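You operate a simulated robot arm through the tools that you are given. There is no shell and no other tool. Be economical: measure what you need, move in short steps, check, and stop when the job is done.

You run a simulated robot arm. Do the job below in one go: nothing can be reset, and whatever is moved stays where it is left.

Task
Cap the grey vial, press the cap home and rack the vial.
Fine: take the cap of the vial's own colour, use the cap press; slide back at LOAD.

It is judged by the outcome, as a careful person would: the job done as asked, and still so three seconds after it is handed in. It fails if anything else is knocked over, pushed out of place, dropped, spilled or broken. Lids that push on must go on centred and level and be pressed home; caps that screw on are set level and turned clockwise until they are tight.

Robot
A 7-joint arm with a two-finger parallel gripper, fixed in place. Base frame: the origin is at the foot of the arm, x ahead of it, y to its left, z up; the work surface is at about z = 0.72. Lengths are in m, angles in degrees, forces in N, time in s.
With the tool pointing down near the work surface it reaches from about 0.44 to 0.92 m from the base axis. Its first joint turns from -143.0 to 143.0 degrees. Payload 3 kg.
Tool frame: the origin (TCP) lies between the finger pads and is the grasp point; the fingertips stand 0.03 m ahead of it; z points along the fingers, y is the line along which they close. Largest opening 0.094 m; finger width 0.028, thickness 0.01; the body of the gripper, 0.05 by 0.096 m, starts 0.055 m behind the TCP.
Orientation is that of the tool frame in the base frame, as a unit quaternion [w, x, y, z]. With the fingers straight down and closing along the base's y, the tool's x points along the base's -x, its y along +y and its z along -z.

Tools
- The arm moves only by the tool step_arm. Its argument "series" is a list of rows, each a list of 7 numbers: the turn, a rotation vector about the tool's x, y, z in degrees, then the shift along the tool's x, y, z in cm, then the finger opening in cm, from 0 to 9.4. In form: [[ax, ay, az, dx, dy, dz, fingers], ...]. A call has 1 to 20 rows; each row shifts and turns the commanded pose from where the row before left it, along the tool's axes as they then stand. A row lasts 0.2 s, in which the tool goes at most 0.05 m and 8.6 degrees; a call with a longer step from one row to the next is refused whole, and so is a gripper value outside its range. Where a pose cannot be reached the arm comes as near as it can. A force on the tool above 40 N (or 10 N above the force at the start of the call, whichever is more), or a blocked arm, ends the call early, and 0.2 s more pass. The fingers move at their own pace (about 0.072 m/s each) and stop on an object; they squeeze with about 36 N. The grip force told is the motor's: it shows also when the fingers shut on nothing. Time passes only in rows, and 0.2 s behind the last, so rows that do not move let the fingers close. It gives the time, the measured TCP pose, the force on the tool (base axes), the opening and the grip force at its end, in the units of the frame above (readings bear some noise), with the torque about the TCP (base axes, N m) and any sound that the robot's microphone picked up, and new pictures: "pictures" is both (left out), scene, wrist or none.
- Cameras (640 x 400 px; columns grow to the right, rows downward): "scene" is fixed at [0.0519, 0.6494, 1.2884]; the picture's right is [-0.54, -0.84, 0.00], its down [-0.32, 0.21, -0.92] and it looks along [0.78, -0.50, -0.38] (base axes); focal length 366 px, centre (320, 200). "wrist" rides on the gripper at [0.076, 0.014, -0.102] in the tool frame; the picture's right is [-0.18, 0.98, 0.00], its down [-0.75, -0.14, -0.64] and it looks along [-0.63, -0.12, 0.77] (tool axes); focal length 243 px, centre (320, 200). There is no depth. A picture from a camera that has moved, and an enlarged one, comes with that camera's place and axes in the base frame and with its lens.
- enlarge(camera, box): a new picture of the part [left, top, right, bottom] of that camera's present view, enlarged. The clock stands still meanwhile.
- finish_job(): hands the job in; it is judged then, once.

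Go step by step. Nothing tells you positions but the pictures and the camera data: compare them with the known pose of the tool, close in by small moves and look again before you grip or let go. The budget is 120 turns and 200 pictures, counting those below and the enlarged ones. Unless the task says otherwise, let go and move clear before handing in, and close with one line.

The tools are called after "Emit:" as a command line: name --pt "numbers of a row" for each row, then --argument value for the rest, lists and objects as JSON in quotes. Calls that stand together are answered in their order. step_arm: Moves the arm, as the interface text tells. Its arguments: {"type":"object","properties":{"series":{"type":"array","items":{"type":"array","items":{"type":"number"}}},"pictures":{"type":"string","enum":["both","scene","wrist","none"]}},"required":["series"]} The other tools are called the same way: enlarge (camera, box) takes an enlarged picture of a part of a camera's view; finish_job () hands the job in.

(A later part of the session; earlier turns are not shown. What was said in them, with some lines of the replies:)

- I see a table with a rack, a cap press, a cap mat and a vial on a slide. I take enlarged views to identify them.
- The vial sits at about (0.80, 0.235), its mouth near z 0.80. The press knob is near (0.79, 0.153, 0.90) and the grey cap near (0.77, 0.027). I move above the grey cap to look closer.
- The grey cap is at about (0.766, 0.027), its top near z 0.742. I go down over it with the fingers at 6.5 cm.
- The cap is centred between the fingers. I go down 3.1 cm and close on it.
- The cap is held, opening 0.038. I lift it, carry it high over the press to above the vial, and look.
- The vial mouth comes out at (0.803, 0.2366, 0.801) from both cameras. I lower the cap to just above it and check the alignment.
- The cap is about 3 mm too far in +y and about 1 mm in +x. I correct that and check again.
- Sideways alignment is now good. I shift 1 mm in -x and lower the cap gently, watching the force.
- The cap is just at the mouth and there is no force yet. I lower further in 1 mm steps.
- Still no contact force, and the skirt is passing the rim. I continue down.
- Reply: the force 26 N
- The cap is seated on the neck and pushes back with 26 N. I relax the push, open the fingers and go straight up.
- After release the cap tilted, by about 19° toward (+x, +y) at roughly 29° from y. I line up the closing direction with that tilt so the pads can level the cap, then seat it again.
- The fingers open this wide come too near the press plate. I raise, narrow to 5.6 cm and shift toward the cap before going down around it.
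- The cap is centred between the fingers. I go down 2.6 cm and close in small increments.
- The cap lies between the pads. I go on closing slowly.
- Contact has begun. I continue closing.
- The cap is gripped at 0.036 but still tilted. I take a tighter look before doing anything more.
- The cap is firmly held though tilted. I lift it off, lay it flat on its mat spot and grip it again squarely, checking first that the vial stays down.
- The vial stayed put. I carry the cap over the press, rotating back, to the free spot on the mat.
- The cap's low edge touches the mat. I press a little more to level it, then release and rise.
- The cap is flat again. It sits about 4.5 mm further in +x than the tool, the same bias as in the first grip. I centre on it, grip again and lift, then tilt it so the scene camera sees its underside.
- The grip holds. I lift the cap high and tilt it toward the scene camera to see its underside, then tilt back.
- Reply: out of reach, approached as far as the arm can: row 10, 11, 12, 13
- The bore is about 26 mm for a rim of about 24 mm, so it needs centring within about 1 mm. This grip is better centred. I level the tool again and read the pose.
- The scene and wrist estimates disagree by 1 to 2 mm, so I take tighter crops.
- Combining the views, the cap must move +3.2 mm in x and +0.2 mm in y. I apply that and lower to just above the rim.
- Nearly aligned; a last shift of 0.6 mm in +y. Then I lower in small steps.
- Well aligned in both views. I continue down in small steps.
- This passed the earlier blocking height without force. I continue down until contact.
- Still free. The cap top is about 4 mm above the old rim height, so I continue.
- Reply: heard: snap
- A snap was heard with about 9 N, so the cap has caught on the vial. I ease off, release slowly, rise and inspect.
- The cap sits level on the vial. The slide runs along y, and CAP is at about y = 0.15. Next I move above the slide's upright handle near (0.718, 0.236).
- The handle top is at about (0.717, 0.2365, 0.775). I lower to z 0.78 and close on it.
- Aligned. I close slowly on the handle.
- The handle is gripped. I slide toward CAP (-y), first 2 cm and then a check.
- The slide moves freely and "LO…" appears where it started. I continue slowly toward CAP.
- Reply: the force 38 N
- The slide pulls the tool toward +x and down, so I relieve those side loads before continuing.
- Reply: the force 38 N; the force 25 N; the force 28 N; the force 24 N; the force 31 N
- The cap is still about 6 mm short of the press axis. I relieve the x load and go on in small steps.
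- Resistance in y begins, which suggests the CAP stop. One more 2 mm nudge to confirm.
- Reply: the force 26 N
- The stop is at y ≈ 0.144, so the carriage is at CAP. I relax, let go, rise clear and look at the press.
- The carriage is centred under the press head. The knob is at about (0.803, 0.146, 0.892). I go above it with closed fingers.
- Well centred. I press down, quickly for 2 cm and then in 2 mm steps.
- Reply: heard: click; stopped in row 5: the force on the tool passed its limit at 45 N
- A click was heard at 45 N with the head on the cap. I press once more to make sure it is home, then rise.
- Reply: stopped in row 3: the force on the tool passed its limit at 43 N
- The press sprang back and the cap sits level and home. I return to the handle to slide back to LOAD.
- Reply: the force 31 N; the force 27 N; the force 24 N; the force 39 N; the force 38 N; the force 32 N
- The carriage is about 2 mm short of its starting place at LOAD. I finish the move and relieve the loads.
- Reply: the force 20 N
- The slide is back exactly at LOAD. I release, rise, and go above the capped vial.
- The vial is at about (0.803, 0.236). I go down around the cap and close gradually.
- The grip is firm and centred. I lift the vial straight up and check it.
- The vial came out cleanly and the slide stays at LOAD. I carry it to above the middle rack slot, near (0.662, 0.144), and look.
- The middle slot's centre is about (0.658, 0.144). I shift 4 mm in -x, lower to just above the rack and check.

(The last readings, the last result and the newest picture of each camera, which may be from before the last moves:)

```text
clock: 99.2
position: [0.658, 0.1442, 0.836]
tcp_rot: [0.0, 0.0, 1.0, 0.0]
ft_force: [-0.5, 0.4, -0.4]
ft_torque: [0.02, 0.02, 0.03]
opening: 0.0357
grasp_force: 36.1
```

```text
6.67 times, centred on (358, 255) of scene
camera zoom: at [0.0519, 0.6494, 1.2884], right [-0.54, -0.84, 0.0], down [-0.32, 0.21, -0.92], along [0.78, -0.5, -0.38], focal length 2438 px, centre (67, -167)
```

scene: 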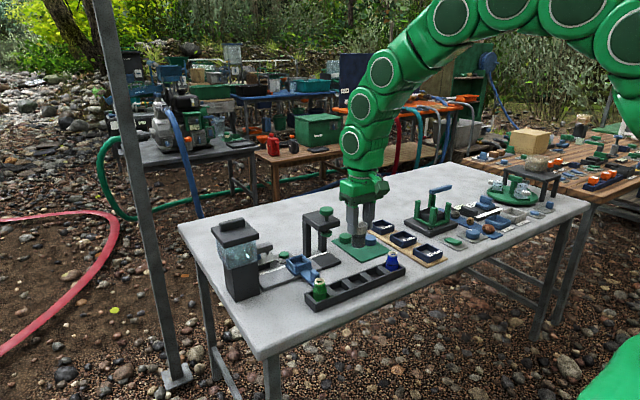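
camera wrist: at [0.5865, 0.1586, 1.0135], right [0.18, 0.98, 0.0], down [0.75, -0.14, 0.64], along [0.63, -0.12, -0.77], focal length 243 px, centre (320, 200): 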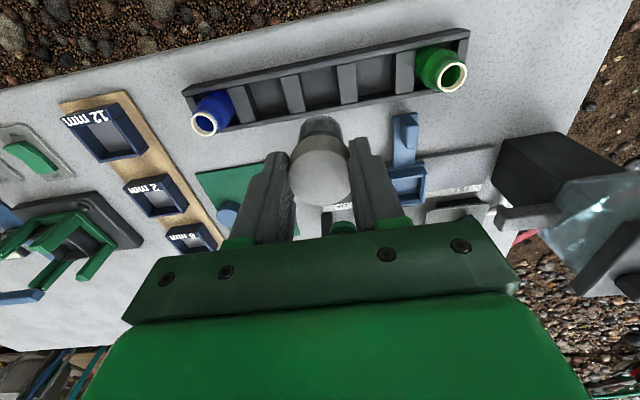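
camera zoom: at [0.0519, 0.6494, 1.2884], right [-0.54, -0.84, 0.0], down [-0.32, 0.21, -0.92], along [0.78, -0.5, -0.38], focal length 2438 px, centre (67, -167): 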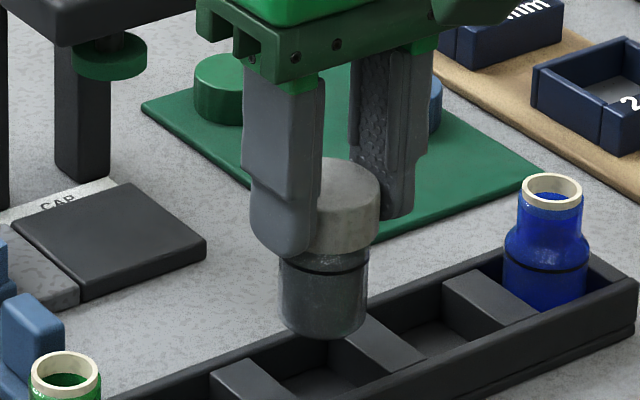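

The slot seems narrow across x, so I measure it more closely with tighter crops.

Emit:
enlarge --camera "wrist" --box '[330, 60, 450, 135]'

Emit:
enlarge --camera "wrist" --box '[260, 80, 380, 155]'

Emit:
enlarge --camera "scene" --box '[320, 245, 400, 295]'

```text
5.33 times, centred on (390, 98) of wrist
camera zoom: at [0.5811, 0.1591, 0.9379], right [0.18, 0.98, 0.0], down [0.75, -0.14, 0.64], along [0.63, -0.12, -0.77], focal length 1294 px, centre (-53, 747)
```

zoom: 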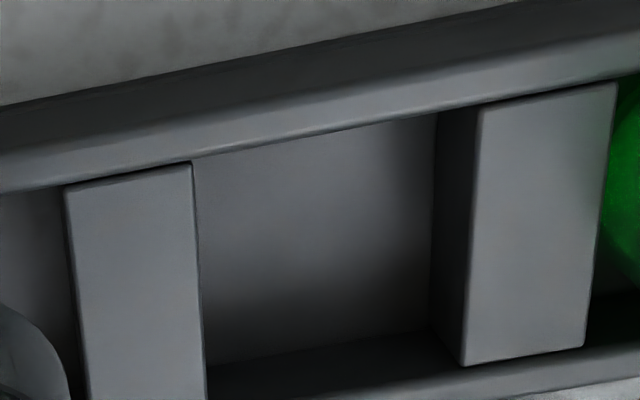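

```text
5.33 times, centred on (320, 118) of wrist
camera zoom: at [0.5811, 0.1591, 0.9379], right [0.18, 0.98, 0.0], down [0.75, -0.14, 0.64], along [0.63, -0.12, -0.77], focal length 1294 px, centre (320, 640)
```

zoom: 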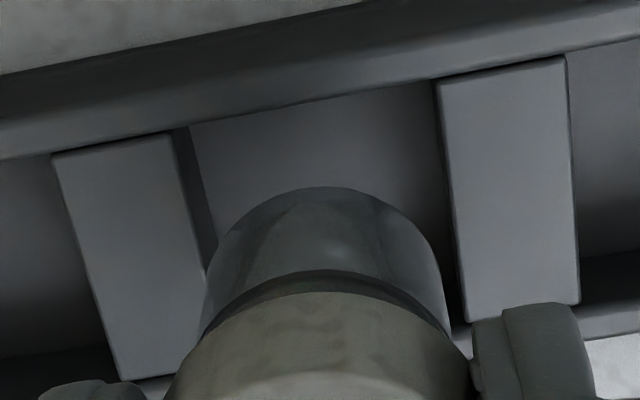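

```text
8.00 times, centred on (360, 270) of scene
camera zoom: at [0.0519, 0.6494, 1.2884], right [-0.54, -0.84, 0.0], down [-0.32, 0.21, -0.92], along [0.78, -0.5, -0.38], focal length 2926 px, centre (0, -360)
```

zoom: 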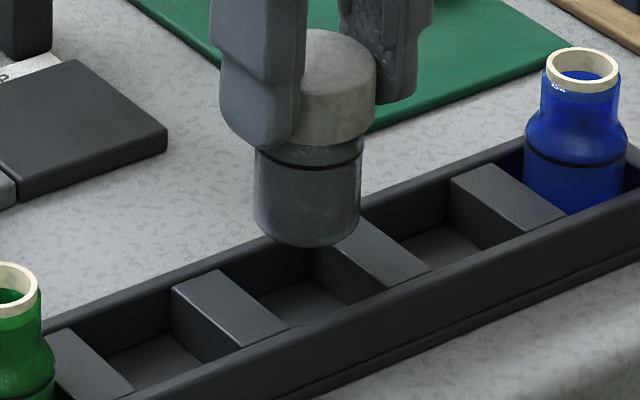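

The vial lines up with the middle slot in both views; rack line x ≈ 0.6575. I lower it slowly, watching the force.

Emit:
step_arm --pt "0 0 0 0 0 0.5 2" --pt "0 0 0 0 0 0.5 2" --pt "0 0 0 0 0 0.5 2" --pt "0 0 0 0 0 0.3 2" --pt "0 0 0 0 0 0.3 2" --pt "0 0 0 0 0 0 2" --pictures "none"

Emit:
enlarge --camera "scene" --box '[320, 245, 400, 295]'

Emit:
enlarge --camera "wrist" --box '[260, 80, 380, 155]'

```text
clock: 100.6
position: [0.6589, 0.1443, 0.8153]
tcp_rot: [0.001, 0.0, 1.0, 0.0]
ft_force: [-0.5, 0.8, -1.0]
ft_torque: [-0.01, -0.03, 0.01]
opening: 0.0357
grasp_force: 35.4
```

```text
8.00 times, centred on (360, 270) of scene
camera zoom: at [0.0519, 0.6494, 1.2884], right [-0.54, -0.84, 0.0], down [-0.32, 0.21, -0.92], along [0.78, -0.5, -0.38], focal length 2926 px, centre (0, -360)
```

zoom: 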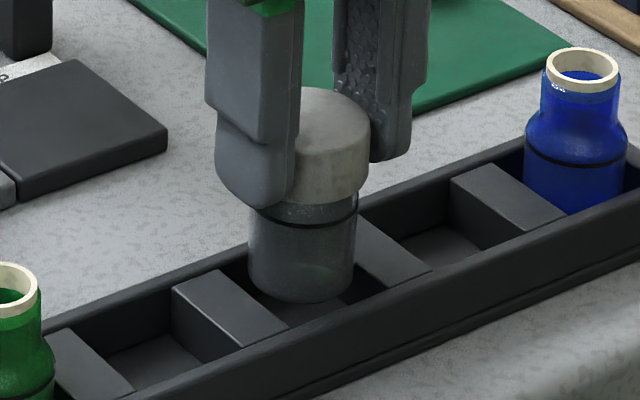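

```text
5.33 times, centred on (320, 118) of wrist
camera zoom: at [0.5815, 0.1598, 0.9168], right [0.18, 0.98, 0.0], down [0.75, -0.14, 0.64], along [0.63, -0.12, -0.77], focal length 1294 px, centre (320, 640)
```

zoom: 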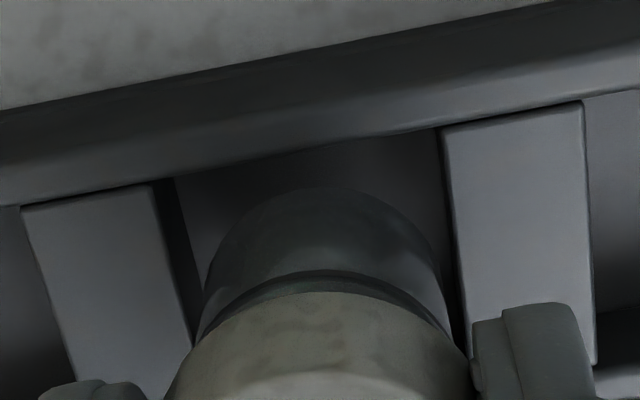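

It is entering the slot cleanly. I continue down to the floor.

Emit:
step_arm --pt "0 0 0 0 0 0.3 2" --pt "0 0 0 0 0 0.3 2" --pt "0 0 0 0 0 0.2 2" --pt "0 0 0 0 0 0.2 2" --pt "0 0 0 0 0 0 2" --pictures "none"

Emit:
step_arm --pt "0 0 0 0 0 0.1 2" --pt "0 0 0 0 0 0.1 2" --pt "0 0 0 0 0 0 2" --pictures "none"

Emit:
enlarge --camera "scene" --box '[320, 245, 400, 295]'

```text
clock: 101.8
position: [0.6581, 0.1436, 0.8056]
tcp_rot: [0.0, 0.0, 1.0, -0.001]
ft_force: [-0.9, -0.2, -0.3]
ft_torque: [-0.02, 0.0, -0.03]
opening: 0.0356
grasp_force: 35.8
```

```text
clock: 102.6
position: [0.6583, 0.1432, 0.8042]
tcp_rot: [-0.001, -0.001, 1.0, 0.0]
ft_force: [-0.4, 0.7, -0.8]
ft_torque: [-0.01, -0.02, -0.03]
opening: 0.0359
grasp_force: 35.4
```

```text
8.00 times, centred on (360, 270) of scene
camera zoom: at [0.0519, 0.6494, 1.2884], right [-0.54, -0.84, 0.0], down [-0.32, 0.21, -0.92], along [0.78, -0.5, -0.38], focal length 2926 px, centre (0, -360)
```

zoom: 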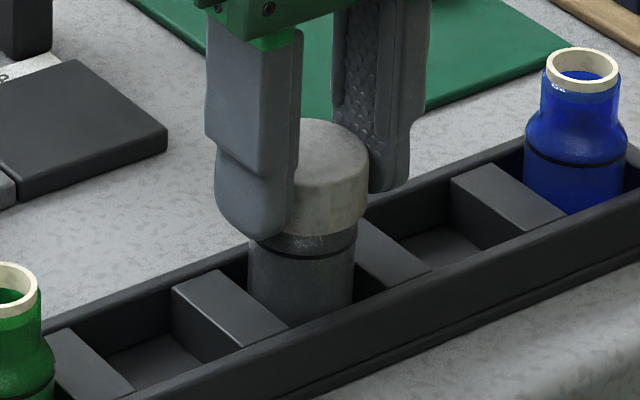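

Emit:
step_arm --pt "0 0 0 0 0 0.1 2" --pt "0 0 0 0 0 0.1 2" --pt "0 0 0 0 0 0 2" --pictures "none"

Emit:
step_arm --pt "0 0 0 0 0 0.1 2" --pt "0 0 0 0 0 0.1 2" --pt "0 0 0 0 0 0 2" --pictures "none"

Emit:
step_arm --pt "0 0 0 0 0 0.1 2" --pt "0 0 0 0 0 0 2" --pictures "none"

```text
clock: 103.4
position: [0.6583, 0.1433, 0.8]
tcp_rot: [0.0, 0.0, 1.0, 0.0]
ft_force: [-0.2, 0.4, 0.0]
ft_torque: [0.0, 0.0, 0.01]
opening: 0.0357
grasp_force: 36.1
```

```text
clock: 104.2
position: [0.6579, 0.1437, 0.7994]
tcp_rot: [0.0, 0.0, 1.0, 0.0]
ft_force: [0.2, -0.5, -0.2]
ft_torque: [0.01, -0.01, 0.02]
opening: 0.0356
grasp_force: 36.3
```

```text
clock: 104.8
position: [0.6576, 0.1435, 0.7981]
tcp_rot: [0.0, 0.0, 1.0, 0.0]
ft_force: [0.1, 0.0, 0.1]
ft_torque: [0.03, 0.03, 0.03]
opening: 0.0355
grasp_force: 35.9
```

Emit:
step_arm --pt "0 0 0 0 0 0.1 2" --pt "0 0 0 0 0 0 2" --pictures "none"

Emit:
step_arm --pt "0 0 0 0 0 0.1 2" --pt "0 0 0 0 0 0 2" --pictures "none"

Emit:
step_arm --pt "0 0 0 0 0 0.1 2" --pt "0 0 0 0 0 0 2" --pictures "none"

Emit:
enlarge --camera "scene" --box '[320, 245, 400, 295]'

```text
clock: 105.4
position: [0.6571, 0.1444, 0.7969]
tcp_rot: [-0.001, 0.0, 1.0, 0.0]
ft_force: [0.2, 0.1, -0.6]
ft_torque: [0.02, -0.01, -0.03]
opening: 0.0356
grasp_force: 36.0
```

```text
clock: 106.0
position: [0.6567, 0.1451, 0.7977]
tcp_rot: [-0.001, 0.0, 1.0, 0.001]
ft_force: [-4.4, -1.7, 19.1]
ft_torque: [-0.09, 0.12, 0.04]
opening: 0.0357
grasp_force: 36.4
```

```text
clock: 106.6
position: [0.6585, 0.1449, 0.7962]
tcp_rot: [0.001, 0.0, 1.0, 0.0]
ft_force: [-4.2, -0.3, 29.6]
ft_torque: [0.02, 0.0, -0.01]
opening: 0.0357
grasp_force: 35.6
```

```text
8.00 times, centred on (360, 270) of scene
camera zoom: at [0.0519, 0.6494, 1.2884], right [-0.54, -0.84, 0.0], down [-0.32, 0.21, -0.92], along [0.78, -0.5, -0.38], focal length 2926 px, centre (0, -360)
```

zoom: 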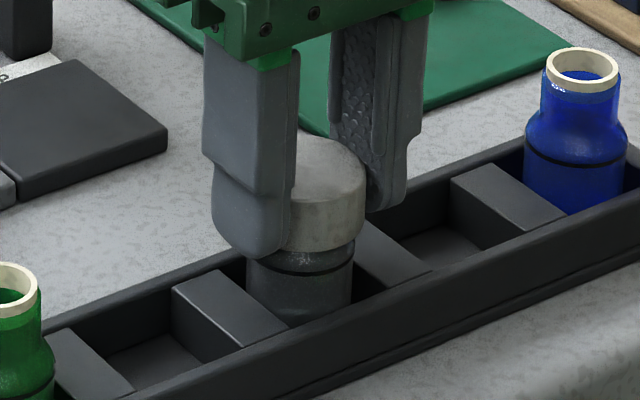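

The vial stands on the slot floor. I ease off, open gently and rise straight up.

Emit:
step_arm --pt "0 0 0 0 0 -0.15 2" --pt "0 0 0 0 0 0 3.7" --pt "0 0 0 0 0 0 4" --pt "0 0 0 0 0 0 4.6" --pt "0 0 0 0 0 0 5.4" --pt "0 0 0 0 0 0 5.4" --pt "0 0 0 0 0 -2 5.4" --pt "0 0 0 0 0 -4 5.4" --pt "0 0 0 0 0 -5 5.4" --pt "0 0 0 0 0 -5 5.4" --pt "0 0 0 0 0 -5 5.4" --pt "0 0 0 0 0 0 5.4"

Emit:
enlarge --camera "scene" --box '[248, 200, 408, 300]'

Emit:
enlarge --camera "wrist" --box '[160, 0, 480, 200]'

```text
clock: 109.2
position: [0.6578, 0.1463, 1.0056]
tcp_rot: [-0.001, 0.0, 1.0, 0.001]
ft_force: [-0.4, 0.9, 1.2]
ft_torque: [0.01, -0.02, 0.0]
opening: 0.054
grasp_force: 0.0
camera wrist: at [0.5822, 0.1611, 1.1076], right [0.18, 0.98, 0.0], down [0.75, -0.14, 0.64], along [0.63, -0.12, -0.77], focal length 243 px, centre (320, 200)
```

scene: 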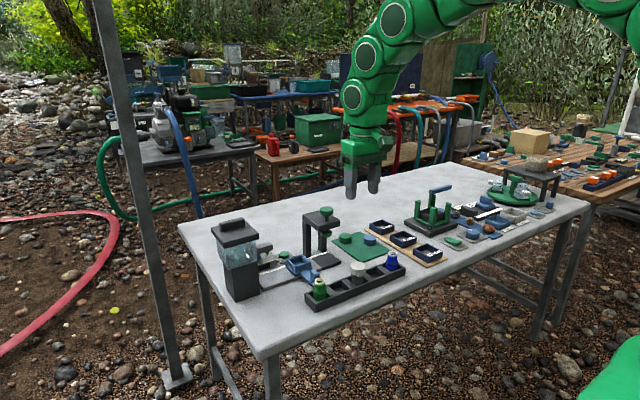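
wrist: 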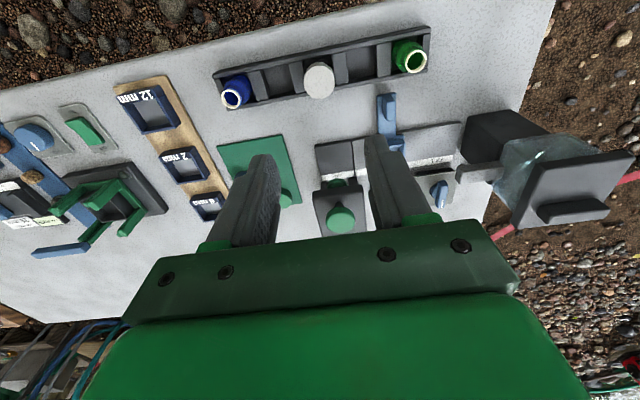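

```text
4.00 times, centred on (328, 250) of scene
camera zoom: at [0.0519, 0.6494, 1.2884], right [-0.54, -0.84, 0.0], down [-0.32, 0.21, -0.92], along [0.78, -0.5, -0.38], focal length 1463 px, centre (288, 0)
```

zoom: 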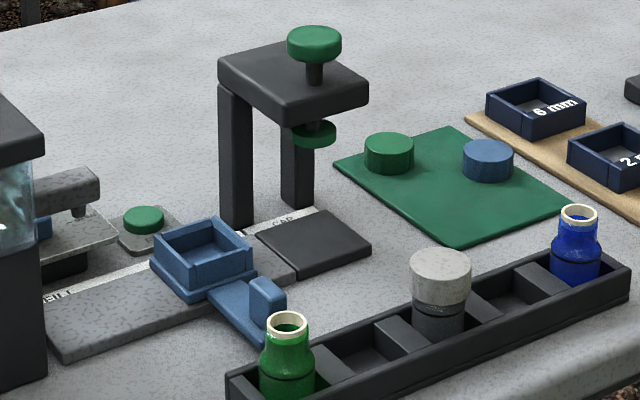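

```text
2.00 times, centred on (320, 100) of wrist
camera zoom: at [0.5822, 0.1611, 1.1076], right [0.18, 0.98, 0.0], down [0.75, -0.14, 0.64], along [0.63, -0.12, -0.77], focal length 485 px, centre (320, 400)
```

zoom: 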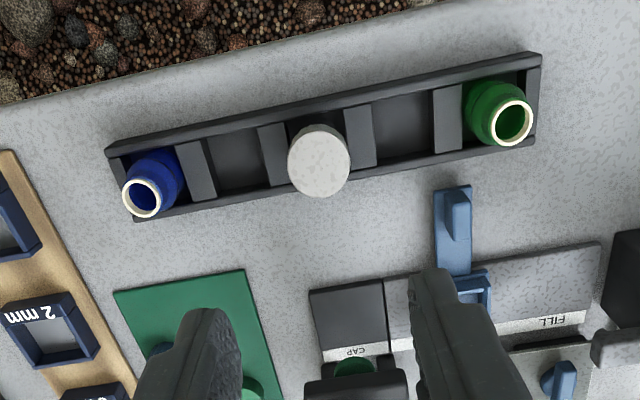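

The grey vial, with its grey cap on level, stands upright in the middle rack slot. The slide is at LOAD and everything else is in place, so I hand in.

Emit:
finish_job

```text
The job is handed in.
```

The grey vial has its own grey cap on, pressed home with the cap press, and stands in the middle rack slot; the slide is back at LOAD. My first try at placing the cap left it tilted, so I took it off and set it again before pressing.
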